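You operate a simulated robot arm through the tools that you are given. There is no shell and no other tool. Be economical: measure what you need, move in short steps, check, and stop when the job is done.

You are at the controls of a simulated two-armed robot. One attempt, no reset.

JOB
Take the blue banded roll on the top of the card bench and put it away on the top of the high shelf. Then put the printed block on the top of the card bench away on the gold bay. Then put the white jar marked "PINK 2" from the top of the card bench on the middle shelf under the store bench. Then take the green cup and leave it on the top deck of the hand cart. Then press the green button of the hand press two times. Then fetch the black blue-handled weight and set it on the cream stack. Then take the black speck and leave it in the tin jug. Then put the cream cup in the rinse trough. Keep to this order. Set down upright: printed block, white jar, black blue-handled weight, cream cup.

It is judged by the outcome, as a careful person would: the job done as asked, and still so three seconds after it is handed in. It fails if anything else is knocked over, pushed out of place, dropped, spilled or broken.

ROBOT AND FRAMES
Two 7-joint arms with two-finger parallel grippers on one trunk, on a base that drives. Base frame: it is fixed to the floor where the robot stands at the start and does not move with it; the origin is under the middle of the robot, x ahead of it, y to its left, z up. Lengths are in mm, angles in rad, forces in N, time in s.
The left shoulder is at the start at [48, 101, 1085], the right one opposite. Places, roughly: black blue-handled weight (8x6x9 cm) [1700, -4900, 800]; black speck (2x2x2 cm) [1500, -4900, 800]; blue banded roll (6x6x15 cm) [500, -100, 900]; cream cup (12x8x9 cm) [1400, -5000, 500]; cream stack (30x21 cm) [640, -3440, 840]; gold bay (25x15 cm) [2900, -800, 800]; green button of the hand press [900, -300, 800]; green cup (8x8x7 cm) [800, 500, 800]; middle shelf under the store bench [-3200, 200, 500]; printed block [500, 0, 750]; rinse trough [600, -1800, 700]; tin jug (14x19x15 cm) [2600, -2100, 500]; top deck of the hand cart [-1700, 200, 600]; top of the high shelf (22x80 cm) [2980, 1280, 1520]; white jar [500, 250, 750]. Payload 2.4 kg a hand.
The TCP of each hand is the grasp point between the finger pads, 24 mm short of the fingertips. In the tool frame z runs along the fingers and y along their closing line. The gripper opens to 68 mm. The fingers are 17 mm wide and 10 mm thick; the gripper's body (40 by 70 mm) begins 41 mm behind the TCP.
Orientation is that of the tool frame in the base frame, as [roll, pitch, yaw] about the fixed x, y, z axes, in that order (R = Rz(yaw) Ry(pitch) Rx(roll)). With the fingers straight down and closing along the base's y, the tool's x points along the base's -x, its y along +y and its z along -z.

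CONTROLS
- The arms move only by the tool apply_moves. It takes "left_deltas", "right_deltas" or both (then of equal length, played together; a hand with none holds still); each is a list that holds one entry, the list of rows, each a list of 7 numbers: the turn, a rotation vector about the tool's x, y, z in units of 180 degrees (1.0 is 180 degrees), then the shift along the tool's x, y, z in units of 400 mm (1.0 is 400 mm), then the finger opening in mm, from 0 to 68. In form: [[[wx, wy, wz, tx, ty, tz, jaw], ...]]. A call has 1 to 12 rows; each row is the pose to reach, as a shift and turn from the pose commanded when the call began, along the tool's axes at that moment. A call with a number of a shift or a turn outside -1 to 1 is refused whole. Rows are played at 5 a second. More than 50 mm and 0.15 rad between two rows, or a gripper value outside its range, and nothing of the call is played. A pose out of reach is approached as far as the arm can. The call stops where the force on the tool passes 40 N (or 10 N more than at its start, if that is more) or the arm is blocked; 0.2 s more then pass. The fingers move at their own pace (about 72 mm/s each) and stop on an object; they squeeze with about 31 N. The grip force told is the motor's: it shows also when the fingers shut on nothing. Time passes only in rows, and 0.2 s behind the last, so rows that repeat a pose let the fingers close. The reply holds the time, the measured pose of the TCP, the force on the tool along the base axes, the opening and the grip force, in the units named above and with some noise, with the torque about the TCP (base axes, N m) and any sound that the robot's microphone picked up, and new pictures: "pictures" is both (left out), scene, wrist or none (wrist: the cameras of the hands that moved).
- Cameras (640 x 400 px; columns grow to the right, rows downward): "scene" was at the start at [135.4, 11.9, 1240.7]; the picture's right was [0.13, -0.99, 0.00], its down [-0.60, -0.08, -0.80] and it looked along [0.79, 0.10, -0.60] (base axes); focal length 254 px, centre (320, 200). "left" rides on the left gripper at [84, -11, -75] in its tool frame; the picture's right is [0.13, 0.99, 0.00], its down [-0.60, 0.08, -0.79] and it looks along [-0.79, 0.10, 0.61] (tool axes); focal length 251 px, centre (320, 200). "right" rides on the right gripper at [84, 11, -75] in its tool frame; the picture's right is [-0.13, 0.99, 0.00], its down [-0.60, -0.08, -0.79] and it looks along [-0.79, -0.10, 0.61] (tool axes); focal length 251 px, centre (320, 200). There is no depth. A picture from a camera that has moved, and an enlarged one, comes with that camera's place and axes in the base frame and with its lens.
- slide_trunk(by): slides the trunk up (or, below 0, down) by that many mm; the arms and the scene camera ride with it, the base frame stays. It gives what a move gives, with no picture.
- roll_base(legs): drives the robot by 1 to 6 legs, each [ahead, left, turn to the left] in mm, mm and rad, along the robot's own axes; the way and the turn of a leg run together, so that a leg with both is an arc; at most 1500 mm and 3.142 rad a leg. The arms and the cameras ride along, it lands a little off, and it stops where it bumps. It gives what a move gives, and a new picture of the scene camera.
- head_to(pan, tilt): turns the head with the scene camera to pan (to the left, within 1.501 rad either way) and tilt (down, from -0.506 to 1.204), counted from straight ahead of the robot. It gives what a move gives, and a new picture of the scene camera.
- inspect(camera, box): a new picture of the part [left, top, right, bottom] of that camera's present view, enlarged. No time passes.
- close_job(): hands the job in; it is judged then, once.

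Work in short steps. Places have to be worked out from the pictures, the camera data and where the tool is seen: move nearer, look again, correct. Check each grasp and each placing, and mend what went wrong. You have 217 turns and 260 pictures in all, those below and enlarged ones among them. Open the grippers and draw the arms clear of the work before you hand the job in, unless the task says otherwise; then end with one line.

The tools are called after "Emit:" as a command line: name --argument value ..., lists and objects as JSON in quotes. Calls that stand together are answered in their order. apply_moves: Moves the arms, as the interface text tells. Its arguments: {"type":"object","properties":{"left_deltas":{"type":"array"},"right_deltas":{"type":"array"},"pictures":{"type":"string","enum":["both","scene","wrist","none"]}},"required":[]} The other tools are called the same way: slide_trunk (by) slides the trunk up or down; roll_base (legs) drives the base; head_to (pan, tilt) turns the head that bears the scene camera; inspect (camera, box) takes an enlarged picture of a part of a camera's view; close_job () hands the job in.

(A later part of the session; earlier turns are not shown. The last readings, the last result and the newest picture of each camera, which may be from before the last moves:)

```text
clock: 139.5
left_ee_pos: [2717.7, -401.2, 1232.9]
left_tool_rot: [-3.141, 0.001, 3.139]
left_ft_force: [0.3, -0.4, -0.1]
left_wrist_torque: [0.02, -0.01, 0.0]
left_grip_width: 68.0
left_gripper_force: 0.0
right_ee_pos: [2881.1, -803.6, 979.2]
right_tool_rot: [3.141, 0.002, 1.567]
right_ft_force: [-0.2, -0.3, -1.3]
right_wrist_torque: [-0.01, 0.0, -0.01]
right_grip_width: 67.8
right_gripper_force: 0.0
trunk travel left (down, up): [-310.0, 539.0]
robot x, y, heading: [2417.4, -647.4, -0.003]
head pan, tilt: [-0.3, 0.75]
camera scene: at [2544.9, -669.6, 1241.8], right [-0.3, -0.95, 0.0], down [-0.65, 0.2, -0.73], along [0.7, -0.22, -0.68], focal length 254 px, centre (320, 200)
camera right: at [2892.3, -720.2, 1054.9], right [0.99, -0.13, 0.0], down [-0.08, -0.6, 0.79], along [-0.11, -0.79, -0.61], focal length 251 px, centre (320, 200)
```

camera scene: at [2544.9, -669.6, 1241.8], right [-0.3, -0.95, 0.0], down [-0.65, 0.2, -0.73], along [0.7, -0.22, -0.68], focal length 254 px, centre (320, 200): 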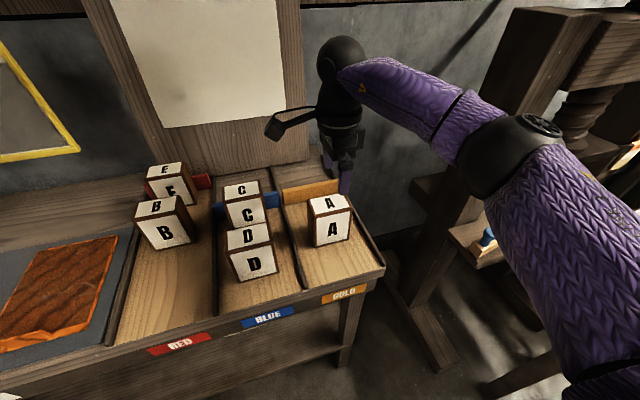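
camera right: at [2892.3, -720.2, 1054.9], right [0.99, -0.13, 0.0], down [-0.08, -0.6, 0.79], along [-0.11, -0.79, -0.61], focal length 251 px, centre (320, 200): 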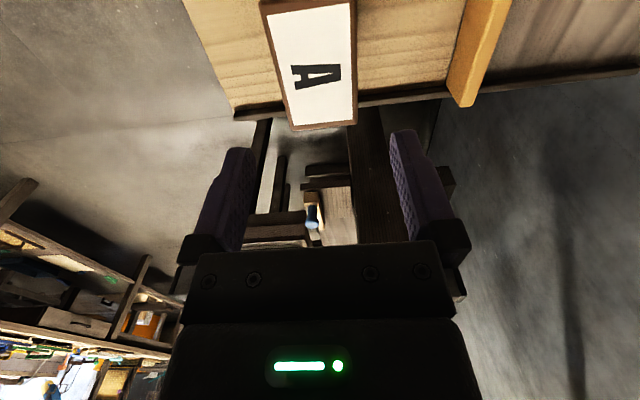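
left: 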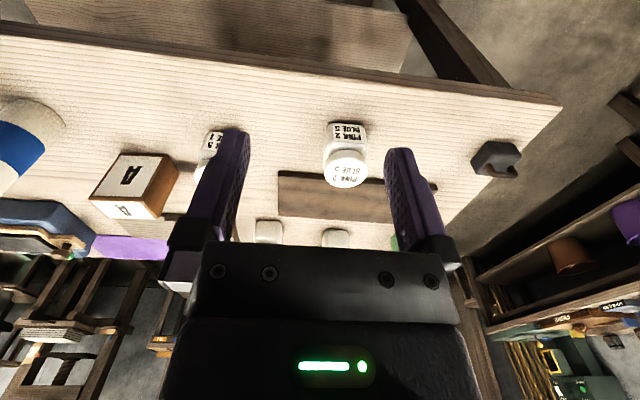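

The block stands in the gold bay. I'll check with a quick zoom that it sits flat inside the divider.

Emit:
inspect --camera "scene" --box '[230, 160, 400, 290]'

```text
3.08 times, centred on (315, 225) of scene
camera zoom: at [2544.9, -669.6, 1241.8], right [-0.3, -0.95, 0.0], down [-0.65, 0.2, -0.73], along [0.7, -0.22, -0.68], focal length 782 px, centre (335, 123)
```

zoom: 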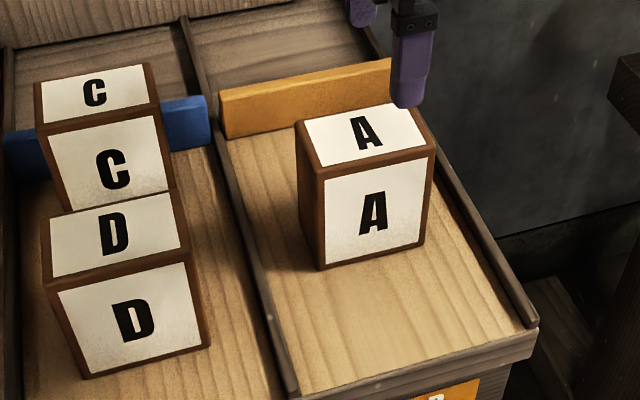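

Good. Now I'll restore the right hand to its neutral yaw and a high, drawn-back pose, then drive back round to the front of the card bench for the jar.

Emit:
apply_moves --right_deltas '[[[0, 0, -0.0455, 0, -0.03, -0.05, 68], [0, 0, -0.091, 0, -0.06, -0.1, 68], [0, 0, -0.1365, 0, -0.09, -0.15, 68], [0, 0, -0.182, 0, -0.12, -0.2, 68], [0, 0, -0.2275, 0, -0.15, -0.25, 68], [0, 0, -0.273, 0, -0.18, -0.3, 68], [0, 0, -0.3185, 0, -0.21, -0.35, 68], [0, 0, -0.364, 0, -0.24, -0.4, 68], [0, 0, -0.4095, 0, -0.27, -0.45, 68], [0, 0, -0.455, 0, -0.3, -0.5, 68], [0, 0, -0.5, 0, -0.33, -0.55, 68]]]' --pictures "none"

Emit:
roll_base --legs '[[-450, 0, 0], [-300, -390, 0], [-1500, 0, 0], [-450, 0, 0], [0, 1150, 0]]'

Emit:
head_to --pan 0.15 --tilt 0.7

```text
clock: 141.9
left_ee_pos: [2717.5, -401.3, 1233.4]
left_tool_rot: [3.141, -0.001, 3.139]
left_ft_force: [0.4, 0.1, 0.6]
left_wrist_torque: [-0.02, 0.0, -0.02]
left_grip_width: 68.0
left_gripper_force: 0.0
right_ee_pos: [2748.6, -804.9, 1200.8]
right_tool_rot: [3.14, 0.0, 3.139]
right_ft_force: [0.6, 0.1, -1.0]
right_wrist_torque: [-0.01, 0.0, 0.02]
right_grip_width: 68.2
right_gripper_force: 0.1
trunk travel left (down, up): [-310.0, 539.0]
robot x, y, heading: [2420.3, -645.7, -0.006]
head pan, tilt: [-0.3, 0.75]
```

```text
clock: 161.8
left_ee_pos: [29.7, 371.1, 1233.0]
left_tool_rot: [-3.141, 0.0, -3.132]
left_ft_force: [0.1, -1.1, 0.5]
left_wrist_torque: [0.0, 0.01, -0.04]
left_grip_width: 67.9
left_gripper_force: 0.0
right_ee_pos: [64.9, -32.7, 1199.1]
right_tool_rot: [-3.141, 0.0, -3.134]
right_ft_force: [-0.5, 0.0, 0.7]
right_wrist_torque: [0.03, -0.01, 0.0]
right_grip_width: 68.1
right_gripper_force: 0.1
trunk travel left (down, up): [-310.0, 539.0]
robot x, y, heading: [-269.3, 123.3, 0.007]
head pan, tilt: [-0.3, 0.75]
camera scene: at [-140.2, 99.7, 1241.9], right [-0.29, -0.96, 0.0], down [-0.65, 0.2, -0.73], along [0.7, -0.21, -0.68], focal length 254 px, centre (320, 200)
```

scene: 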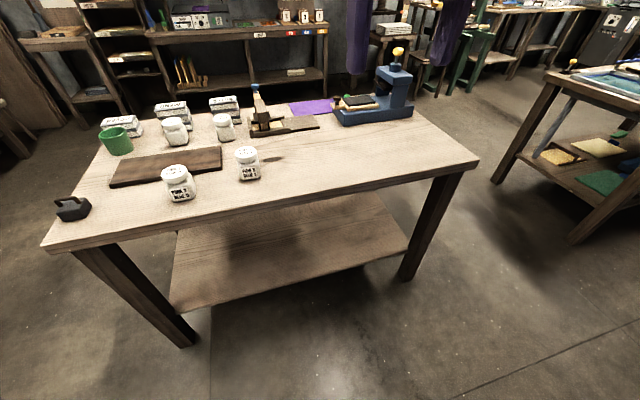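

```text
clock: 162.7
left_ee_pos: [27.2, 370.7, 1233.2]
left_tool_rot: [3.141, -0.001, -3.132]
left_ft_force: [-0.2, -0.6, 0.1]
left_wrist_torque: [0.0, 0.02, -0.02]
left_grip_width: 67.9
left_gripper_force: 0.0
right_ee_pos: [65.2, -33.1, 1199.8]
right_tool_rot: [3.139, 0.001, -3.135]
right_ft_force: [-0.3, -0.6, -0.3]
right_wrist_torque: [0.02, 0.0, 0.03]
right_grip_width: 68.2
right_gripper_force: 0.0
trunk travel left (down, up): [-310.0, 539.0]
robot x, y, heading: [-268.4, 123.7, 0.009]
head pan, tilt: [0.15, 0.7]
camera scene: at [-135.7, 136.7, 1246.1], right [0.16, -0.99, 0.0], down [-0.64, -0.1, -0.76], along [0.76, 0.12, -0.64], focal length 254 px, centre (320, 200)
```

scene: 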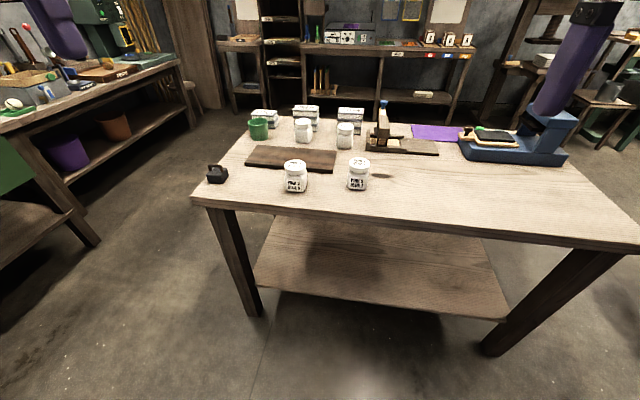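

Next I'll zoom in on the jars to read their labels and measure them.

Emit:
inspect --camera "scene" --box '[240, 90, 400, 200]'

```text
3.64 times, centred on (320, 145) of scene
camera zoom: at [-135.7, 136.7, 1246.1], right [0.16, -0.99, 0.0], down [-0.64, -0.1, -0.76], along [0.76, 0.12, -0.64], focal length 924 px, centre (320, 400)
```

zoom: 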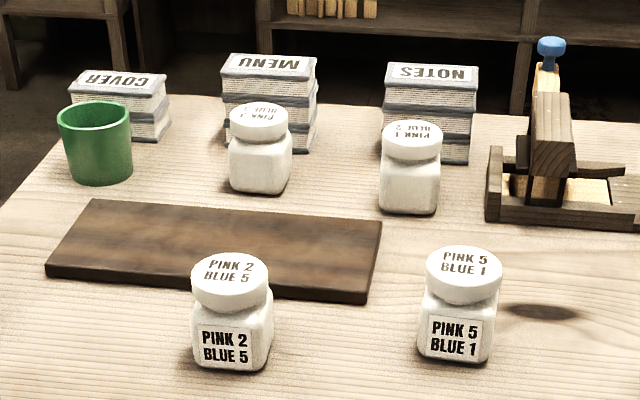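

The target jar "PINK 2 / BLUE 5" is front-left at about [475, 310], ~78 mm tall with a 58 mm lid. I'll bring the left hand low and forward at a 45° tilt.

Emit:
apply_moves --left_deltas '[[[0, -0.025, 0, -0.0325, -0.0125, 0.0893, 68], [0, -0.05, 0, -0.065, -0.025, 0.1785, 68], [0, -0.075, 0, -0.0975, -0.0375, 0.2678, 68], [0, -0.1, 0, -0.13, -0.05, 0.357, 68], [0, -0.125, 0, -0.1625, -0.0625, 0.4463, 68], [0, -0.15, 0, -0.195, -0.075, 0.5355, 68], [0, -0.175, 0, -0.2275, -0.0875, 0.6248, 68], [0, -0.2, 0, -0.26, -0.1, 0.714, 68], [0, -0.225, 0, -0.2925, -0.1125, 0.8033, 68], [0, -0.25, 0, -0.325, -0.125, 0.8925, 68], [0, -0.25, 0, -0.325, -0.125, 0.8925, 68]]]' --pictures "wrist"

```text
clock: 165.1
left_ee_pos: [160.1, 319.8, 876.7]
left_tool_rot: [-3.141, 0.787, -3.132]
left_ft_force: [0.5, 0.3, 0.8]
left_wrist_torque: [0.0, -0.02, 0.0]
left_grip_width: 68.1
left_gripper_force: 0.0
right_ee_pos: [63.7, -31.9, 1198.9]
right_tool_rot: [3.141, 0.0, -3.133]
right_ft_force: [0.3, 0.1, 0.0]
right_wrist_torque: [0.0, 0.01, 0.04]
right_grip_width: 68.2
right_gripper_force: 0.1
trunk travel left (down, up): [-310.0, 539.0]
robot x, y, heading: [-263.4, 119.9, 0.013]
head pan, tilt: [0.15, 0.7]
camera left: at [46.9, 309.1, 870.1], right [-0.1, 0.99, -0.09], down [-0.14, 0.08, 0.99], along [0.99, 0.11, 0.13], focal length 251 px, centre (320, 200)
```

left: 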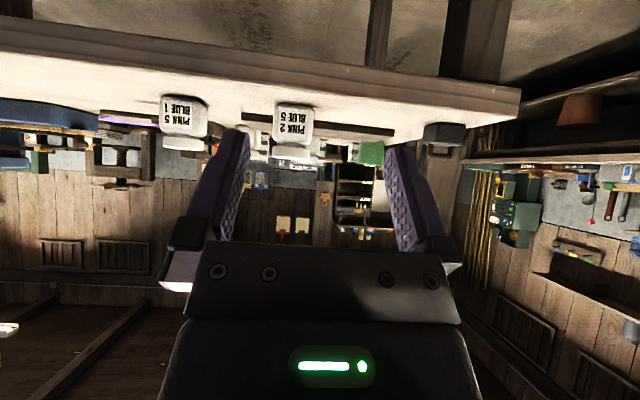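

The jar is at about y 302. I'll drive the hand in front of it.

Emit:
roll_base --legs '[[255, -22, -0.012]]'

Emit:
inspect --camera "left" --box '[0, 0, 640, 400]'

```text
clock: 167.0
left_ee_pos: [423.2, 296.8, 876.2]
left_tool_rot: [3.141, 0.785, 3.141]
left_ft_force: [-0.1, -0.3, 0.1]
left_wrist_torque: [0.03, 0.05, -0.01]
left_grip_width: 67.7
left_gripper_force: 0.1
right_ee_pos: [325.9, -56.1, 1199.7]
right_tool_rot: [3.138, 0.002, 3.141]
right_ft_force: [0.1, -1.4, 0.3]
right_wrist_torque: [0.0, 0.0, -0.01]
right_grip_width: 67.8
right_gripper_force: 0.0
trunk travel left (down, up): [-310.0, 539.0]
robot x, y, heading: [-5.6, 101.6, 0.001]
head pan, tilt: [0.15, 0.7]
camera scene: at [125.9, 114.7, 1246.1], right [0.15, -0.99, 0.0], down [-0.64, -0.1, -0.76], along [0.76, 0.11, -0.64], focal length 254 px, centre (320, 200)
```

scene: 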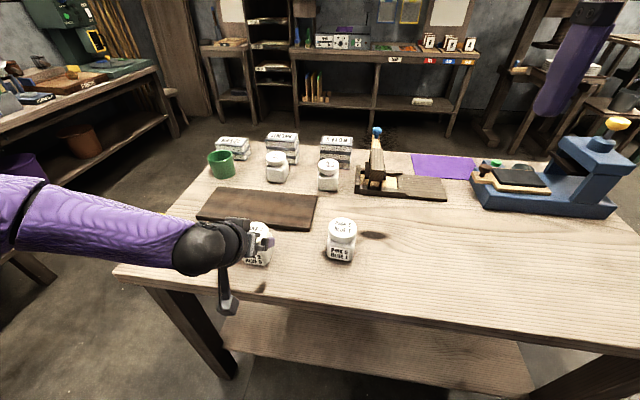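

```text
1.00 times, centred on (320, 200) of left (not enlarged: the box is as wide or as high as the picture)
camera zoom: at [309.7, 285.6, 870.3], right [-0.09, 0.99, -0.09], down [-0.13, 0.08, 0.99], along [0.99, 0.1, 0.13], focal length 251 px, centre (320, 200)
```

zoom: 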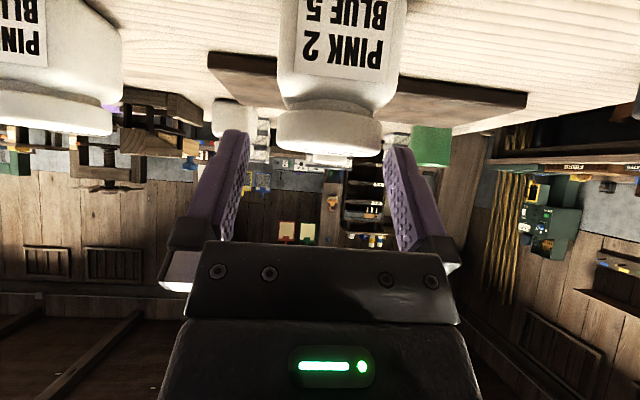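

The jar axis comes out near [458, 302] with the lid top at about z 862. I'll shift left 5.5 mm, move forward, come down over the lid, and grip it.

Emit:
apply_moves --left_deltas '[[[0, 0, 0, 0, 0.0138, 0, 68], [0, 0, 0, -0.0283, 0.0138, 0.0283, 68], [0, 0, 0, -0.0566, 0.0138, 0.0566, 68], [0, 0, 0, -0.0566, 0.0138, 0.0566, 68]]]' --pictures "both"

```text
clock: 168.0
left_ee_pos: [455.4, 302.3, 875.6]
left_tool_rot: [-3.141, 0.786, -3.141]
left_ft_force: [-1.1, -0.3, 0.1]
left_wrist_torque: [-0.01, -0.01, -0.01]
left_grip_width: 68.2
left_gripper_force: 0.0
right_ee_pos: [324.6, -55.2, 1199.7]
right_tool_rot: [3.139, 0.0, -3.141]
right_ft_force: [-0.2, -0.3, -0.1]
right_wrist_torque: [0.0, -0.01, 0.01]
right_grip_width: 68.0
right_gripper_force: 0.0
trunk travel left (down, up): [-310.0, 539.0]
robot x, y, heading: [-4.6, 99.3, -0.002]
head pan, tilt: [0.15, 0.7]
camera scene: at [125.6, 114.7, 1246.1], right [0.15, -0.99, 0.0], down [-0.64, -0.1, -0.76], along [0.76, 0.11, -0.64], focal length 254 px, centre (320, 200)
camera left: at [341.9, 291.7, 869.8], right [-0.09, 0.99, -0.09], down [-0.13, 0.08, 0.99], along [0.99, 0.1, 0.13], focal length 251 px, centre (320, 200)
```

scene: 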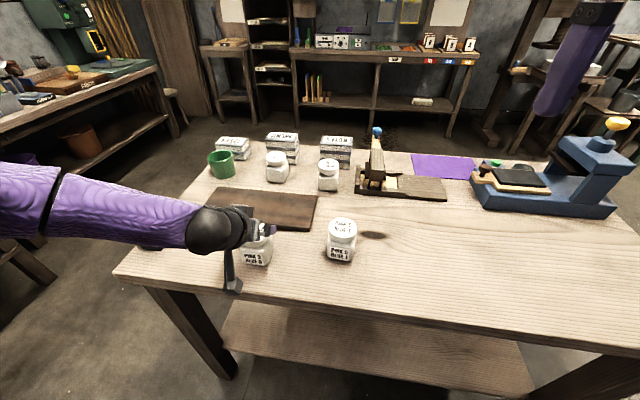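
left: 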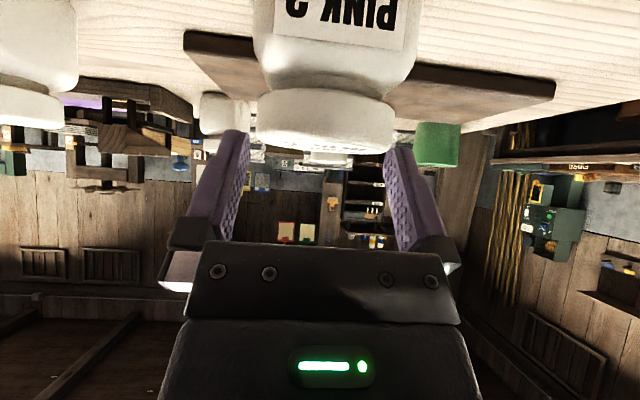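

The lid centre refines to about [447, 302] with its top near 864. I'll move back 8 mm and down 19 mm, then close.

Emit:
apply_moves --left_deltas '[[[0, 0, 0, 0.0141, 0, -0.0141, 68], [0, 0, 0, 0.0318, 0, 0.0036, 68], [0, 0, 0, 0.0477, 0, 0.0195, 68], [0, 0, 0, 0.0477, 0, 0.0195, 68], [0, 0, 0, 0.0477, 0, 0.0195, 40], [0, 0, 0, 0.0477, 0, 0.0195, 40], [0, 0, 0, 0.0477, 0, 0.0195, 40]]]' --pictures "wrist"

```text
clock: 169.6
left_ee_pos: [447.6, 302.6, 857.6]
left_tool_rot: [-3.141, 0.785, -3.14]
left_ft_force: [1.0, 0.9, -0.7]
left_wrist_torque: [0.02, -0.06, 0.04]
left_grip_width: 59.7
left_gripper_force: 30.9
right_ee_pos: [325.2, -56.0, 1201.0]
right_tool_rot: [3.139, 0.0, -3.14]
right_ft_force: [0.5, -0.1, 1.0]
right_wrist_torque: [0.01, -0.02, -0.01]
right_grip_width: 68.0
right_gripper_force: 0.0
trunk travel left (down, up): [-310.0, 539.0]
robot x, y, heading: [-6.2, 101.5, 0.001]
head pan, tilt: [0.15, 0.7]
camera left: at [334.1, 291.0, 850.8], right [-0.09, 0.99, -0.09], down [-0.13, 0.08, 0.99], along [0.99, 0.1, 0.13], focal length 251 px, centre (320, 200)
```

left: 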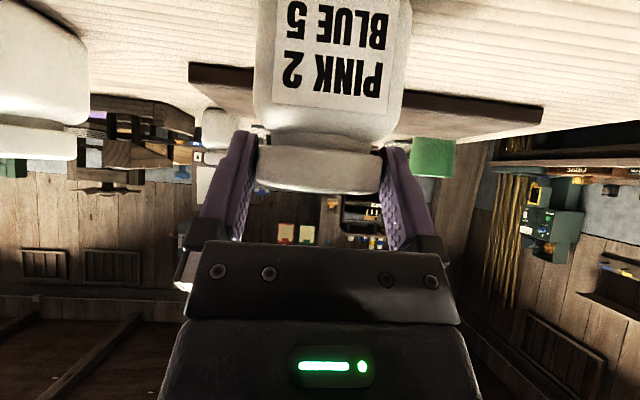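

It's gripped at 59.7 mm. I'll lift 120 mm and check.

Emit:
slide_trunk --by 120

Emit:
roll_base --legs '[[-350, 0, 0]]'

Emit:
inspect --camera "left" --box '[0, 0, 640, 400]'

```text
clock: 171.1
left_ee_pos: [447.5, 302.3, 976.9]
left_tool_rot: [3.141, 0.785, -3.141]
left_ft_force: [-0.1, -0.6, -2.1]
left_wrist_torque: [0.02, 0.0, 0.05]
left_grip_width: 59.4
left_gripper_force: 30.8
right_ee_pos: [325.8, -55.6, 1318.5]
right_tool_rot: [3.141, 0.0, -3.142]
right_ft_force: [0.2, -0.6, -0.3]
right_wrist_torque: [0.0, 0.02, 0.0]
right_grip_width: 68.2
right_gripper_force: 0.1
trunk travel left (down, up): [-430.0, 419.0]
robot x, y, heading: [-8.8, 100.3, -0.002]
head pan, tilt: [0.15, 0.7]
```

```text
clock: 173.3
left_ee_pos: [96.0, 300.9, 978.1]
left_tool_rot: [3.14, 0.784, 3.135]
left_ft_force: [-0.3, -0.4, -1.0]
left_wrist_torque: [0.04, 0.0, 0.01]
left_grip_width: 59.2
left_gripper_force: 31.1
right_ee_pos: [-27.0, -58.8, 1320.0]
right_tool_rot: [3.142, 0.001, 3.135]
right_ft_force: [0.4, -0.5, -0.6]
right_wrist_torque: [0.01, 0.02, 0.02]
right_grip_width: 68.1
right_gripper_force: 0.1
trunk travel left (down, up): [-430.0, 419.0]
robot x, y, heading: [-356.3, 101.4, -0.006]
head pan, tilt: [0.15, 0.7]
camera scene: at [-244.3, 115.0, 1367.1], right [0.14, -0.99, 0.0], down [-0.64, -0.09, -0.77], along [0.76, 0.11, -0.64], focal length 254 px, centre (320, 200)
```

scene: 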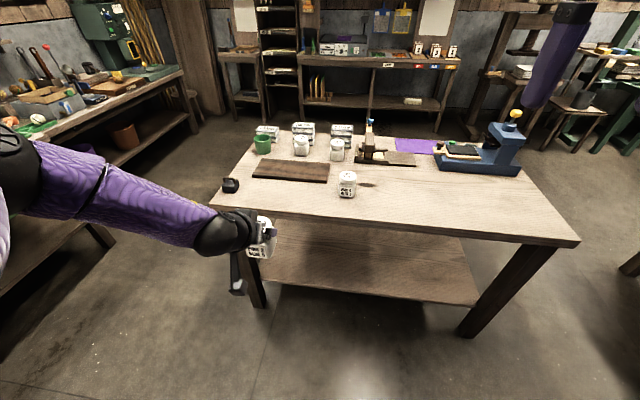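

```text
1.00 times, centred on (320, 200) of left (not enlarged: the box is as wide or as high as the picture)
camera zoom: at [-16.0, 289.9, 971.5], right [-0.09, 0.99, -0.09], down [-0.13, 0.08, 0.99], along [0.99, 0.1, 0.13], focal length 251 px, centre (320, 200)
```

zoom: 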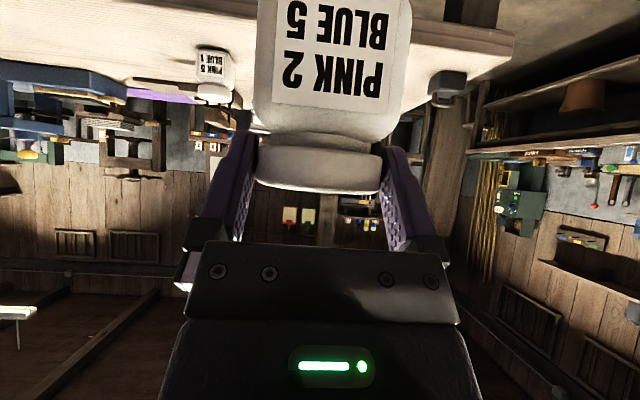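

The jar is held firmly. I'll turn around to face the store bench and look.

Emit:
roll_base --legs '[[0, 0, 3.141]]'

Emit:
head_to --pan 0.0 --tilt 0.35

```text
clock: 181.1
left_ee_pos: [-808.1, -97.3, 977.2]
left_tool_rot: [-3.141, 0.786, -0.004]
left_ft_force: [0.1, 0.3, -2.4]
left_wrist_torque: [0.03, -0.04, 0.02]
left_grip_width: 59.4
left_gripper_force: 30.8
right_ee_pos: [-686.1, 260.8, 1319.6]
right_tool_rot: [3.142, 0.0, -0.005]
right_ft_force: [0.7, 0.3, 0.3]
right_wrist_torque: [-0.01, 0.0, -0.04]
right_grip_width: 68.1
right_gripper_force: 0.1
trunk travel left (down, up): [-430.0, 419.0]
robot x, y, heading: [-358.1, 103.5, 3.136]
head pan, tilt: [0.15, 0.7]
camera scene: at [-467.5, 90.5, 1367.1], right [-0.15, 0.99, 0.0], down [0.64, 0.09, -0.76], along [-0.76, -0.11, -0.64], focal length 254 px, centre (320, 200)
```

scene: 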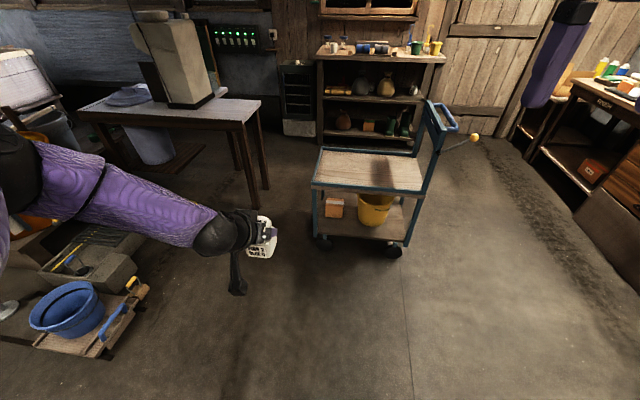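

```text
clock: 181.9
left_ee_pos: [-809.0, -98.2, 977.9]
left_tool_rot: [3.141, 0.786, -0.004]
left_ft_force: [0.1, -0.3, -1.2]
left_wrist_torque: [-0.02, -0.02, 0.01]
left_grip_width: 59.4
left_gripper_force: 30.9
right_ee_pos: [-685.4, 260.5, 1319.9]
right_tool_rot: [3.139, -0.002, -0.003]
right_ft_force: [0.0, 0.1, -0.5]
right_wrist_torque: [-0.02, 0.0, -0.01]
right_grip_width: 68.1
right_gripper_force: 0.0
trunk travel left (down, up): [-430.0, 419.0]
robot x, y, heading: [-356.8, 98.0, 3.14]
head pan, tilt: [0.0, 0.351]
camera scene: at [-476.6, 103.2, 1398.4], right [0.0, 1.0, 0.0], down [0.34, 0.0, -0.94], along [-0.94, 0.0, -0.34], focal length 254 px, centre (320, 200)
```

scene: 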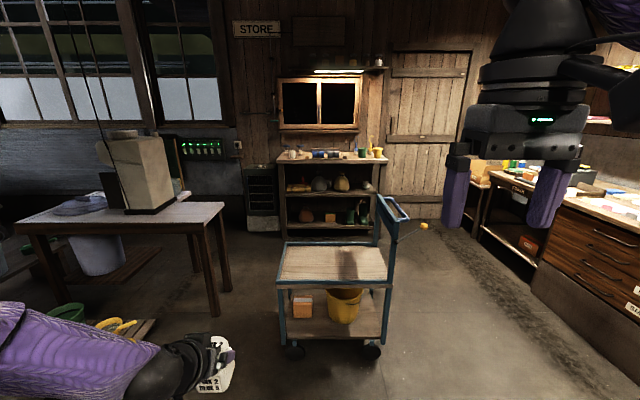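

The store bench stands ahead, behind the cart. I'll zoom in on its shelves.

Emit:
inspect --camera "scene" --box '[260, 130, 420, 250]'

```text
3.33 times, centred on (340, 190) of scene
camera zoom: at [-476.6, 103.2, 1398.4], right [0.0, 1.0, 0.0], down [0.34, 0.0, -0.94], along [-0.94, 0.0, -0.34], focal length 847 px, centre (253, 233)
```

zoom: 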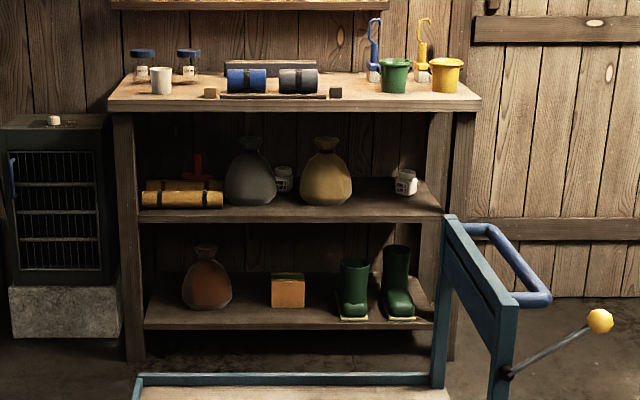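

The middle shelf has a free spot between the yellow sack and the right-hand jar, at y≈505. I'll drive around the cart on its +y side.

Emit:
roll_base --legs '[[0, -1050, 0], [1400, 0, 0], [650, 0, 0]]'

Emit:
head_to --pan 0.4 --tilt 0.5

```text
clock: 197.1
left_ee_pos: [-2870.0, 978.2, 976.5]
left_tool_rot: [3.141, 0.786, -0.014]
left_ft_force: [0.4, 0.3, -1.8]
left_wrist_torque: [-0.02, -0.02, -0.01]
left_grip_width: 59.2
left_gripper_force: 31.2
right_ee_pos: [-2743.0, 1333.3, 1319.7]
right_tool_rot: [3.138, -0.001, -0.013]
right_ft_force: [-0.2, -0.4, 0.3]
right_wrist_torque: [0.01, 0.0, 0.01]
right_grip_width: 67.8
right_gripper_force: 0.0
trunk travel left (down, up): [-430.0, 419.0]
robot x, y, heading: [-2414.0, 1174.2, 3.133]
head pan, tilt: [0.0, 0.351]
camera scene: at [-2535.9, 1174.1, 1398.4], right [0.01, 1.0, 0.0], down [0.34, 0.0, -0.94], along [-0.94, 0.01, -0.34], focal length 254 px, centre (320, 200)
```

scene: 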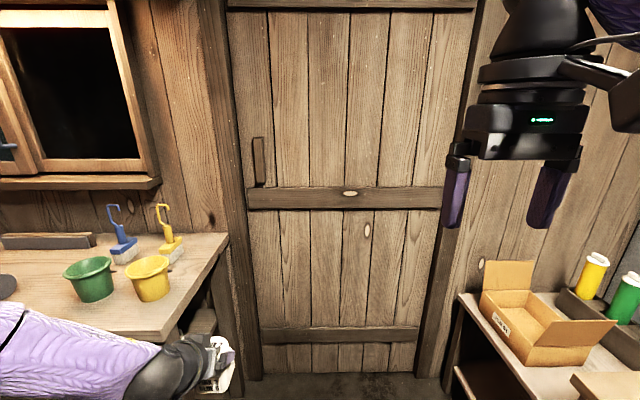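

```text
clock: 198.0
left_ee_pos: [-2869.0, 975.6, 977.3]
left_tool_rot: [-3.141, 0.785, -0.012]
left_ft_force: [-0.2, -0.6, -1.3]
left_wrist_torque: [0.01, -0.01, -0.02]
left_grip_width: 59.3
left_gripper_force: 31.0
right_ee_pos: [-2743.6, 1332.8, 1319.6]
right_tool_rot: [3.141, 0.0, -0.014]
right_ft_force: [-0.7, 0.6, -0.1]
right_wrist_torque: [-0.01, -0.05, -0.01]
right_grip_width: 67.9
right_gripper_force: 0.1
trunk travel left (down, up): [-430.0, 419.0]
robot x, y, heading: [-2415.4, 1172.7, 3.134]
head pan, tilt: [0.4, 0.499]
camera scene: at [-2526.7, 1138.7, 1384.8], right [-0.38, 0.93, 0.0], down [0.44, 0.18, -0.88], along [-0.81, -0.33, -0.48], focal length 254 px, centre (320, 200)
```

scene: 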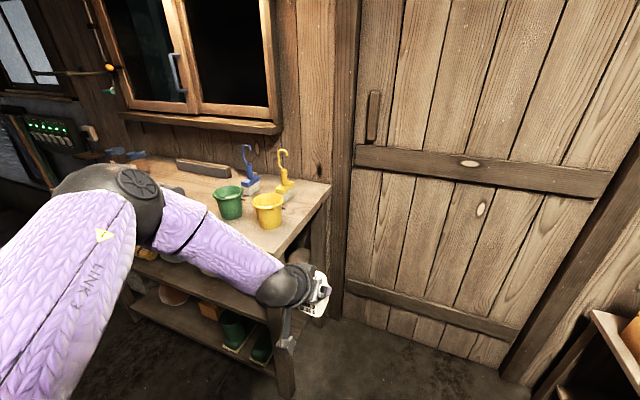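

The bench front is near x -3040, and the jar is still well in front of it. I'll strafe to y≈505 and lower the trunk toward shelf level.

Emit:
roll_base --legs '[[0, 468, 0.008]]'

Emit:
slide_trunk --by -330

Emit:
head_to --pan 0.15 --tilt 0.55

Emit:
inspect --camera "left" --box '[0, 0, 640, 400]'

```text
clock: 200.8
left_ee_pos: [-2875.3, 515.6, 977.7]
left_tool_rot: [3.141, 0.784, -0.012]
left_ft_force: [0.9, -0.4, -1.9]
left_wrist_torque: [0.01, -0.03, -0.01]
left_grip_width: 59.3
left_gripper_force: 31.2
right_ee_pos: [-2749.5, 870.7, 1320.7]
right_tool_rot: [-3.141, 0.0, -0.013]
right_ft_force: [-0.4, 0.1, -1.1]
right_wrist_torque: [0.04, 0.02, 0.01]
right_grip_width: 68.0
right_gripper_force: 0.0
trunk travel left (down, up): [-430.0, 419.0]
robot x, y, heading: [-2420.5, 708.7, 3.123]
head pan, tilt: [0.4, 0.499]
camera scene: at [-2532.4, 676.2, 1384.8], right [-0.38, 0.93, 0.0], down [0.44, 0.18, -0.88], along [-0.81, -0.33, -0.48], focal length 254 px, centre (320, 200)
```

scene: 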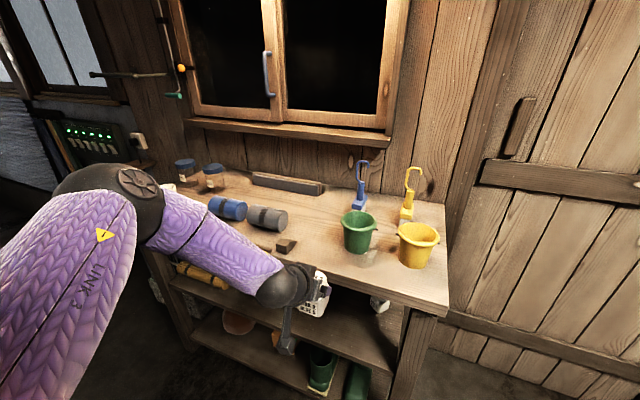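

```text
clock: 204.0
left_ee_pos: [-2875.5, 515.1, 647.8]
left_tool_rot: [-3.141, 0.786, -0.014]
left_ft_force: [1.2, -0.6, -1.4]
left_wrist_torque: [0.02, 0.01, -0.01]
left_grip_width: 59.7
left_gripper_force: 31.0
right_ee_pos: [-2747.8, 871.9, 989.6]
right_tool_rot: [3.139, -0.001, -0.012]
right_ft_force: [0.2, -0.1, 0.4]
right_wrist_torque: [0.0, 0.03, -0.04]
right_grip_width: 68.0
right_gripper_force: 0.1
trunk travel left (down, up): [-100.0, 749.0]
robot x, y, heading: [-2417.7, 712.5, 3.129]
head pan, tilt: [0.4, 0.499]
```

```text
clock: 204.8
left_ee_pos: [-2875.2, 516.0, 646.7]
left_tool_rot: [-3.141, 0.784, -0.013]
left_ft_force: [0.4, 0.2, -2.0]
left_wrist_torque: [-0.03, -0.03, 0.02]
left_grip_width: 59.3
left_gripper_force: 30.9
right_ee_pos: [-2748.4, 871.8, 990.9]
right_tool_rot: [3.141, -0.001, -0.013]
right_ft_force: [-0.2, 0.7, 0.0]
right_wrist_torque: [0.0, 0.02, -0.03]
right_grip_width: 67.9
right_gripper_force: 0.0
trunk travel left (down, up): [-100.0, 749.0]
robot x, y, heading: [-2420.9, 709.8, 3.131]
head pan, tilt: [0.15, 0.55]
camera scene: at [-2612.0, 699.6, 1044.7], right [-0.14, 0.99, 0.0], down [0.52, 0.07, -0.85], along [-0.84, -0.12, -0.52], focal length 254 px, centre (320, 200)
```

scene: 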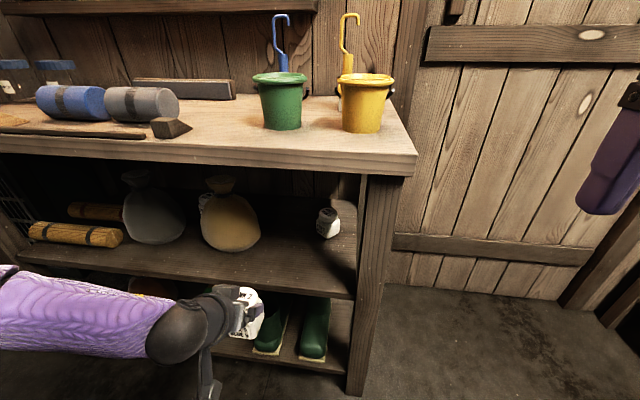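

```text
1.00 times, centred on (320, 200) of left (not enlarged: the box is as wide or as high as the picture)
camera zoom: at [-2763.4, 525.2, 641.3], right [0.08, -0.99, -0.09], down [0.13, -0.08, 0.99], along [-0.99, -0.09, 0.13], focal length 251 px, centre (320, 200)
```

zoom: 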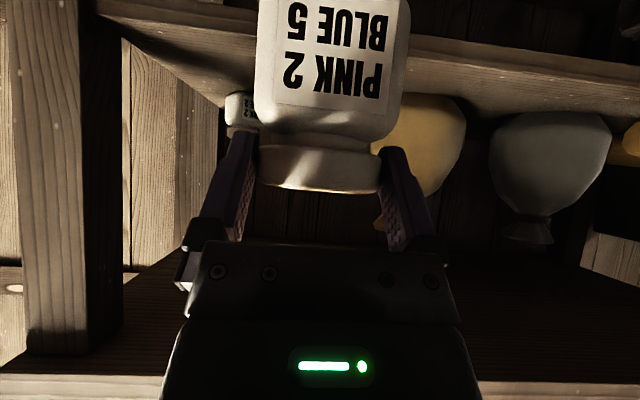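

The shelf top is at about z 515 and its front edge about x -3042. The jar's base is 84 below the TCP. The gap at y 515 is clear, so I'll roll in 230 mm.

Emit:
roll_base --legs '[[228, 0, 0]]'

Emit:
inspect --camera "left" --box '[0, 0, 640, 400]'

```text
clock: 206.5
left_ee_pos: [-3102.5, 516.7, 646.7]
left_tool_rot: [3.141, 0.787, -0.009]
left_ft_force: [0.2, -0.5, -0.5]
left_wrist_torque: [-0.02, -0.01, 0.01]
left_grip_width: 59.4
left_gripper_force: 30.6
right_ee_pos: [-2977.4, 874.2, 989.8]
right_tool_rot: [3.139, 0.0, -0.008]
right_ft_force: [0.1, 0.2, -0.1]
right_wrist_torque: [0.01, 0.02, 0.01]
right_grip_width: 68.3
right_gripper_force: 0.0
trunk travel left (down, up): [-100.0, 749.0]
robot x, y, heading: [-2649.1, 713.7, 3.133]
head pan, tilt: [0.15, 0.55]
camera scene: at [-2839.5, 701.4, 1044.7], right [-0.14, 0.99, 0.0], down [0.52, 0.07, -0.85], along [-0.84, -0.12, -0.52], focal length 254 px, centre (320, 200)
```

scene: 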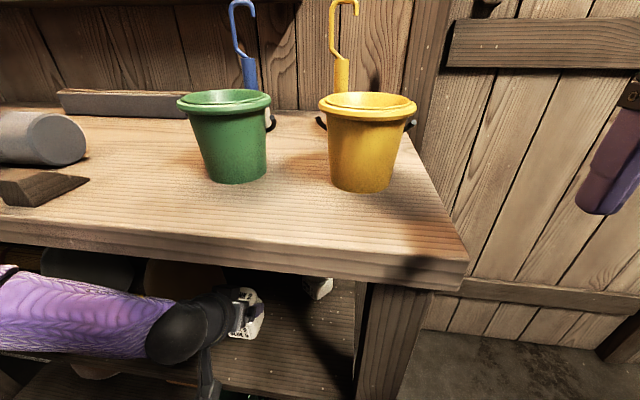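

```text
1.00 times, centred on (320, 200) of left (not enlarged: the box is as wide or as high as the picture)
camera zoom: at [-2990.2, 526.3, 641.3], right [0.08, -0.99, -0.09], down [0.13, -0.08, 0.99], along [-0.99, -0.09, 0.13], focal length 251 px, centre (320, 200)
```

zoom: 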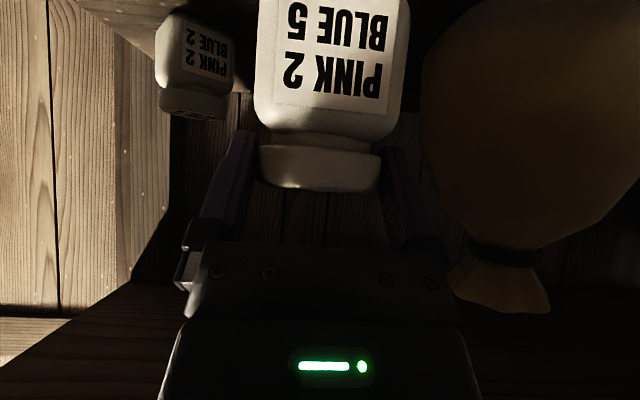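

To pin down the shelf's edge and height, I'll zoom in on that area.

Emit:
inspect --camera "scene" --box '[180, 270, 420, 400]'

```text
2.67 times, centred on (300, 335) of scene
camera zoom: at [-2839.5, 701.4, 1044.7], right [-0.14, 0.99, 0.0], down [0.52, 0.07, -0.85], along [-0.84, -0.12, -0.52], focal length 678 px, centre (373, -160)
```

zoom: 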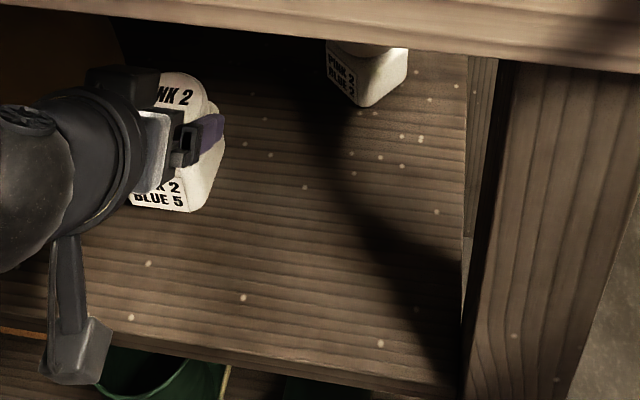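

Jar is well inside the shelf. I'll lower gently with the arm, expecting contact around TCP z 590–610.

Emit:
apply_moves --left_deltas '[[[0, 0, 0, 0.0212, 0, 0.0212, 40], [0, 0, 0, 0.0424, 0, 0.0424, 40], [0, 0, 0, 0.0477, 0, 0.0477, 40], [0, 0, 0, 0.053, 0, 0.053, 40], [0, 0, 0, 0.0583, 0, 0.0583, 40], [0, 0, 0, 0.0636, 0, 0.0636, 40], [0, 0, 0, 0.0672, 0, 0.0672, 40], [0, 0, 0, 0.0672, 0, 0.0672, 40]]]' --pictures "none"

```text
clock: 208.3
left_ee_pos: [-3100.7, 515.9, 609.3]
left_tool_rot: [-3.142, 0.786, -0.01]
left_ft_force: [0.8, 0.8, -1.3]
left_wrist_torque: [0.0, -0.02, -0.02]
left_grip_width: 59.5
left_gripper_force: 31.3
right_ee_pos: [-2978.1, 873.9, 989.5]
right_tool_rot: [3.139, 0.0, -0.009]
right_ft_force: [0.4, -0.8, 0.3]
right_wrist_torque: [-0.03, 0.03, 0.0]
right_grip_width: 67.8
right_gripper_force: 0.0
trunk travel left (down, up): [-100.0, 749.0]
robot x, y, heading: [-2649.1, 714.9, 3.133]
head pan, tilt: [0.15, 0.55]
```

Not in contact yet, so I'll continue with 2 mm rows for another 10 mm.

Emit:
apply_moves --left_deltas '[[[0, 0, 0, 0.0035, 0, 0.0035, 40], [0, 0, 0, 0.0071, 0, 0.0071, 40], [0, 0, 0, 0.0106, 0, 0.0106, 40], [0, 0, 0, 0.0141, 0, 0.0141, 40], [0, 0, 0, 0.0141, 0, 0.0141, 40]]]' --pictures "none"

```text
clock: 209.5
left_ee_pos: [-3101.6, 515.9, 600.6]
left_tool_rot: [-3.141, 0.786, -0.009]
left_ft_force: [0.1, -0.2, -1.9]
left_wrist_torque: [0.01, -0.04, 0.03]
left_grip_width: 59.5
left_gripper_force: 31.1
right_ee_pos: [-2977.2, 874.1, 990.3]
right_tool_rot: [3.138, -0.001, -0.007]
right_ft_force: [0.2, 1.0, -0.8]
right_wrist_torque: [0.0, 0.0, 0.04]
right_grip_width: 68.0
right_gripper_force: 0.0
trunk travel left (down, up): [-100.0, 749.0]
robot x, y, heading: [-2650.6, 712.8, 3.133]
head pan, tilt: [0.15, 0.55]
```

Still free at 600.6, so I'll take another 8 mm.

Emit:
apply_moves --left_deltas '[[[0, 0, 0, 0.0035, 0, 0.0035, 40], [0, 0, 0, 0.0071, 0, 0.0071, 40], [0, 0, 0, 0.0106, 0, 0.0106, 40], [0, 0, 0, 0.0141, 0, 0.0141, 40], [0, 0, 0, 0.0141, 0, 0.0141, 40]]]' --pictures "scene"

```text
clock: 210.7
left_ee_pos: [-3103.6, 515.4, 596.0]
left_tool_rot: [3.14, 0.792, -0.012]
left_ft_force: [-2.3, -4.7, 28.7]
left_wrist_torque: [-0.14, 0.43, 0.13]
left_grip_width: 59.9
left_gripper_force: 31.0
right_ee_pos: [-2973.8, 874.3, 990.0]
right_tool_rot: [3.139, 0.002, -0.008]
right_ft_force: [-0.2, -0.4, 0.0]
right_wrist_torque: [0.01, 0.02, -0.02]
right_grip_width: 68.0
right_gripper_force: 0.1
trunk travel left (down, up): [-100.0, 749.0]
robot x, y, heading: [-2646.6, 708.6, 3.128]
head pan, tilt: [0.15, 0.55]
camera scene: at [-2837.7, 701.8, 1045.3], right [-0.14, 0.99, 0.0], down [0.52, 0.07, -0.85], along [-0.84, -0.12, -0.52], focal length 254 px, centre (320, 200)
```

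scene: 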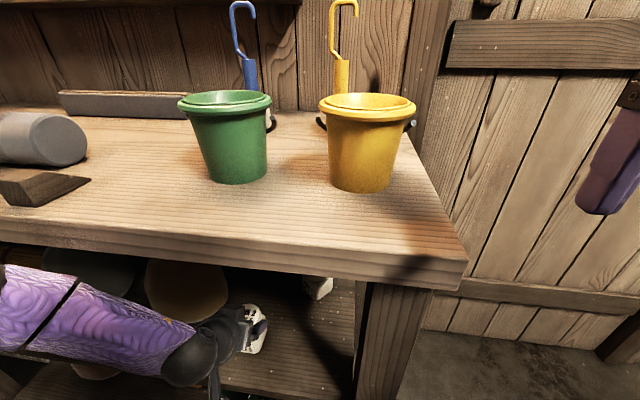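

Contact with the shelf at 597, as predicted. I'll ease up 3 mm, open, and withdraw backward.

Emit:
apply_moves --left_deltas '[[[0, 0, 0, -0.0055, 0, -0.0055, 40], [0, 0, 0, -0.0055, 0, -0.0055, 68], [0, 0, 0, -0.0055, 0, -0.0055, 68], [0, 0, 0, -0.0055, 0, -0.0055, 68], [0, 0, 0, 0.025, 0, -0.045, 68], [0, 0, 0, 0.065, 0, -0.085, 68], [0, 0, 0, 0.125, 0, -0.145, 68], [0, 0, 0, 0.125, 0, -0.145, 68]]]' --pictures "both"

```text
clock: 212.5
left_ee_pos: [-3025.7, 514.9, 598.5]
left_tool_rot: [3.141, 0.786, -0.01]
left_ft_force: [-0.4, -0.3, 0.4]
left_wrist_torque: [-0.01, 0.03, -0.02]
left_grip_width: 68.3
left_gripper_force: 0.0
right_ee_pos: [-2976.7, 872.4, 989.8]
right_tool_rot: [3.14, -0.001, -0.007]
right_ft_force: [-0.6, -0.5, -0.3]
right_wrist_torque: [0.02, 0.0, 0.02]
right_grip_width: 68.0
right_gripper_force: 0.0
trunk travel left (down, up): [-100.0, 749.0]
robot x, y, heading: [-2650.0, 715.9, 3.132]
head pan, tilt: [0.15, 0.55]
camera scene: at [-2839.4, 701.4, 1044.7], right [-0.14, 0.99, 0.0], down [0.52, 0.07, -0.85], along [-0.84, -0.12, -0.52], focal length 254 px, centre (320, 200)
camera left: at [-2913.6, 524.7, 592.0], right [0.08, -0.99, -0.09], down [0.13, -0.08, 0.99], along [-0.99, -0.09, 0.13], focal length 251 px, centre (320, 200)
```

scene: 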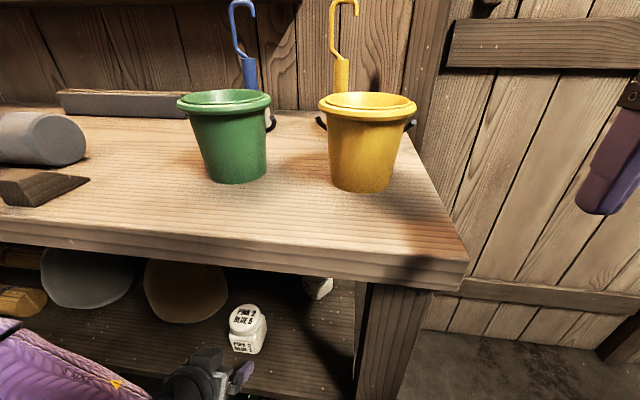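
left: 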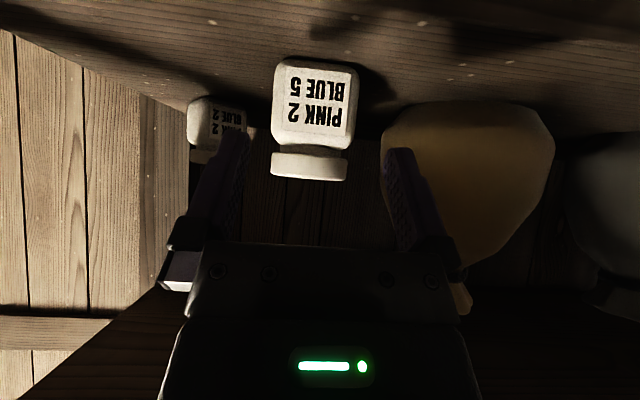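

The jar stands upright on the middle shelf. I'll back out, raise the trunk, return left hand to straight down, and drive back to the left end of the card bench for the green cup.

Emit:
roll_base --legs '[[-230, 0, 0], [0, -440, 0]]'

Emit:
slide_trunk --by 330

Emit:
apply_moves --left_deltas '[[[0, 0.0417, 0, -0.03, 0, -0.03, 68], [0, 0.0833, 0, -0.06, 0, -0.06, 68], [0, 0.125, 0, -0.09, 0, -0.09, 68], [0, 0.1667, 0, -0.12, 0, -0.12, 68], [0, 0.2083, 0, -0.15, 0, -0.15, 68], [0, 0.25, 0, -0.18, 0, -0.18, 68], [0, 0.25, 0, -0.18, 0, -0.18, 68]]]' --pictures "none"

Emit:
roll_base --legs '[[-1400, 0, 0], [-800, 0, 0], [0, 0, 1.57]]'

```text
clock: 216.5
left_ee_pos: [-2790.5, 951.2, 597.7]
left_tool_rot: [3.141, 0.784, -0.004]
left_ft_force: [1.0, -0.4, -0.2]
left_wrist_torque: [-0.02, 0.03, 0.05]
left_grip_width: 67.9
left_gripper_force: 0.0
right_ee_pos: [-2743.3, 1309.8, 990.0]
right_tool_rot: [3.141, 0.0, -0.004]
right_ft_force: [-0.4, -0.2, 0.0]
right_wrist_torque: [0.01, -0.01, 0.0]
right_grip_width: 67.9
right_gripper_force: 0.1
trunk travel left (down, up): [-100.0, 749.0]
robot x, y, heading: [-2413.4, 1148.9, 3.135]
head pan, tilt: [0.15, 0.55]
camera scene: at [-2605.7, 1138.6, 1044.7], right [-0.15, 0.99, 0.0], down [0.52, 0.08, -0.85], along [-0.84, -0.12, -0.52], focal length 254 px, centre (320, 200)
```

scene: 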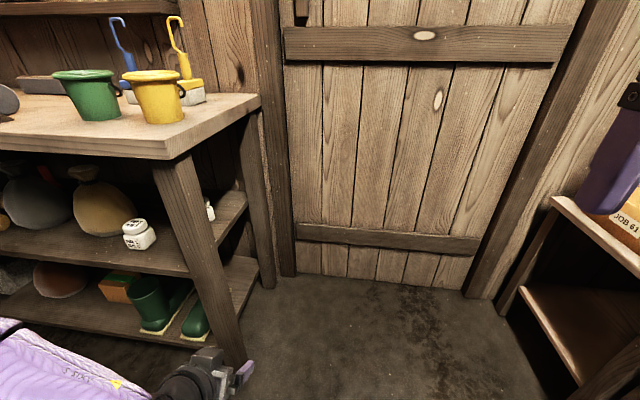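

```text
clock: 219.8
left_ee_pos: [-2792.9, 951.3, 951.4]
left_tool_rot: [3.14, 0.854, -0.003]
left_ft_force: [0.3, 0.1, -0.8]
left_wrist_torque: [0.03, 0.03, 0.02]
left_grip_width: 68.0
left_gripper_force: 0.1
right_ee_pos: [-2744.6, 1308.5, 1320.2]
right_tool_rot: [3.14, 0.0, -0.004]
right_ft_force: [-0.2, 0.3, 0.9]
right_wrist_torque: [-0.01, -0.01, 0.01]
right_grip_width: 67.9
right_gripper_force: 0.0
trunk travel left (down, up): [-430.0, 419.0]
robot x, y, heading: [-2416.4, 1151.0, 3.139]
head pan, tilt: [0.15, 0.55]
```

```text
clock: 221.3
left_ee_pos: [-2785.7, 951.9, 1054.2]
left_tool_rot: [3.141, 0.067, -0.004]
left_ft_force: [0.2, -0.2, -0.5]
left_wrist_torque: [0.0, 0.0, -0.02]
left_grip_width: 67.9
left_gripper_force: 0.1
right_ee_pos: [-2743.3, 1308.0, 1319.7]
right_tool_rot: [3.141, 0.0, -0.001]
right_ft_force: [-0.1, 0.3, 0.2]
right_wrist_torque: [0.03, 0.01, 0.02]
right_grip_width: 67.9
right_gripper_force: 0.0
trunk travel left (down, up): [-430.0, 419.0]
robot x, y, heading: [-2412.8, 1152.4, 3.138]
head pan, tilt: [0.15, 0.55]
```

```text
clock: 236.0
left_ee_pos: [-26.5, 758.8, 1054.1]
left_tool_rot: [3.141, 0.069, 1.559]
left_ft_force: [0.4, 0.1, -0.2]
left_wrist_torque: [-0.02, 0.0, -0.01]
left_grip_width: 68.1
left_gripper_force: 0.1
right_ee_pos: [-382.9, 804.7, 1319.4]
right_tool_rot: [3.14, 0.0, 1.559]
right_ft_force: [-0.5, 0.2, -0.2]
right_wrist_torque: [0.02, -0.03, 0.0]
right_grip_width: 68.1
right_gripper_force: 0.0
trunk travel left (down, up): [-430.0, 419.0]
robot x, y, heading: [-219.3, 1133.8, -1.582]
head pan, tilt: [0.15, 0.55]
camera scene: at [-208.8, 1016.1, 1380.2], right [-0.99, -0.14, 0.0], down [-0.07, 0.52, -0.85], along [0.12, -0.84, -0.52], focal length 254 px, centre (320, 200)
```

scene: 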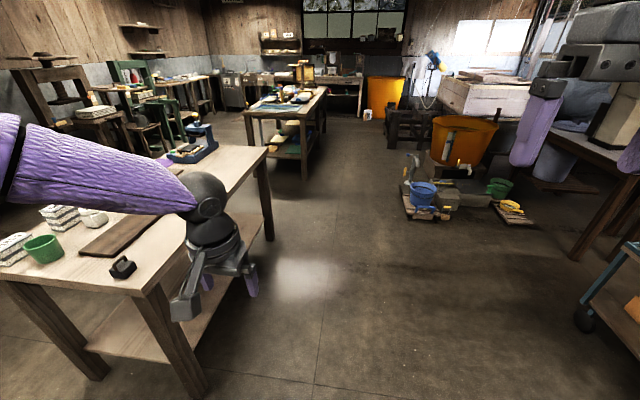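

I'm facing the bench's left end side-on. I'll strafe along until the left hand is in line with the green cup, and look.

Emit:
roll_base --legs '[[0, 830, 0.012]]'

Emit:
head_to --pan 0.2 --tilt 0.85

```text
clock: 240.4
left_ee_pos: [807.5, 753.3, 1054.1]
left_tool_rot: [-3.142, 0.068, 1.568]
left_ft_force: [-0.5, -0.4, -1.2]
left_wrist_torque: [-0.01, 0.01, -0.01]
left_grip_width: 68.3
left_gripper_force: 0.0
right_ee_pos: [450.7, 796.3, 1320.8]
right_tool_rot: [3.14, -0.001, 1.569]
right_ft_force: [-0.2, -0.1, 0.7]
right_wrist_torque: [0.03, 0.02, 0.02]
right_grip_width: 68.0
right_gripper_force: 0.1
trunk travel left (down, up): [-430.0, 419.0]
robot x, y, heading: [610.1, 1124.5, -1.576]
head pan, tilt: [0.15, 0.55]
camera scene: at [621.9, 1010.3, 1380.2], right [-0.99, -0.15, 0.0], down [-0.08, 0.52, -0.85], along [0.13, -0.84, -0.52], focal length 254 px, centre (320, 200)
```

scene: 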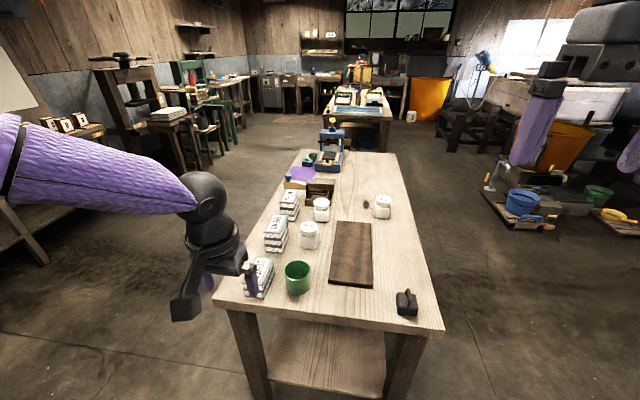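

```text
clock: 241.2
left_ee_pos: [807.4, 753.9, 1054.9]
left_tool_rot: [3.141, 0.068, 1.57]
left_ft_force: [-0.3, -0.1, 1.0]
left_wrist_torque: [0.04, 0.0, 0.0]
left_grip_width: 68.2
left_gripper_force: 0.1
right_ee_pos: [449.9, 796.0, 1318.9]
right_tool_rot: [3.139, -0.001, 1.568]
right_ft_force: [-0.1, 0.2, -0.5]
right_wrist_torque: [-0.01, 0.0, 0.02]
right_grip_width: 68.2
right_gripper_force: 0.1
trunk travel left (down, up): [-430.0, 419.0]
robot x, y, heading: [607.8, 1129.8, -1.574]
head pan, tilt: [0.201, 0.85]
camera scene: at [623.8, 1022.4, 1354.9], right [-0.98, -0.2, 0.0], down [-0.15, 0.74, -0.66], along [0.13, -0.65, -0.75], focal length 254 px, centre (320, 200)
```

scene: 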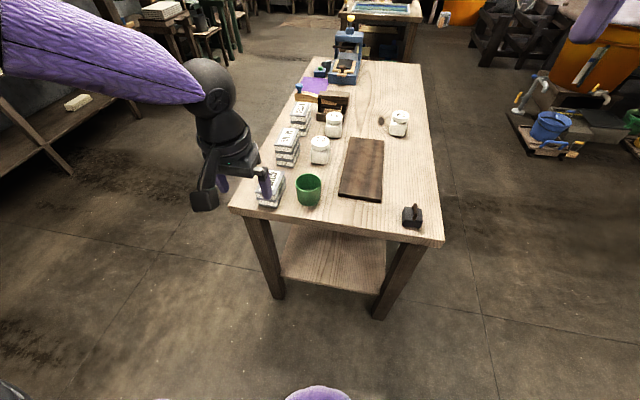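

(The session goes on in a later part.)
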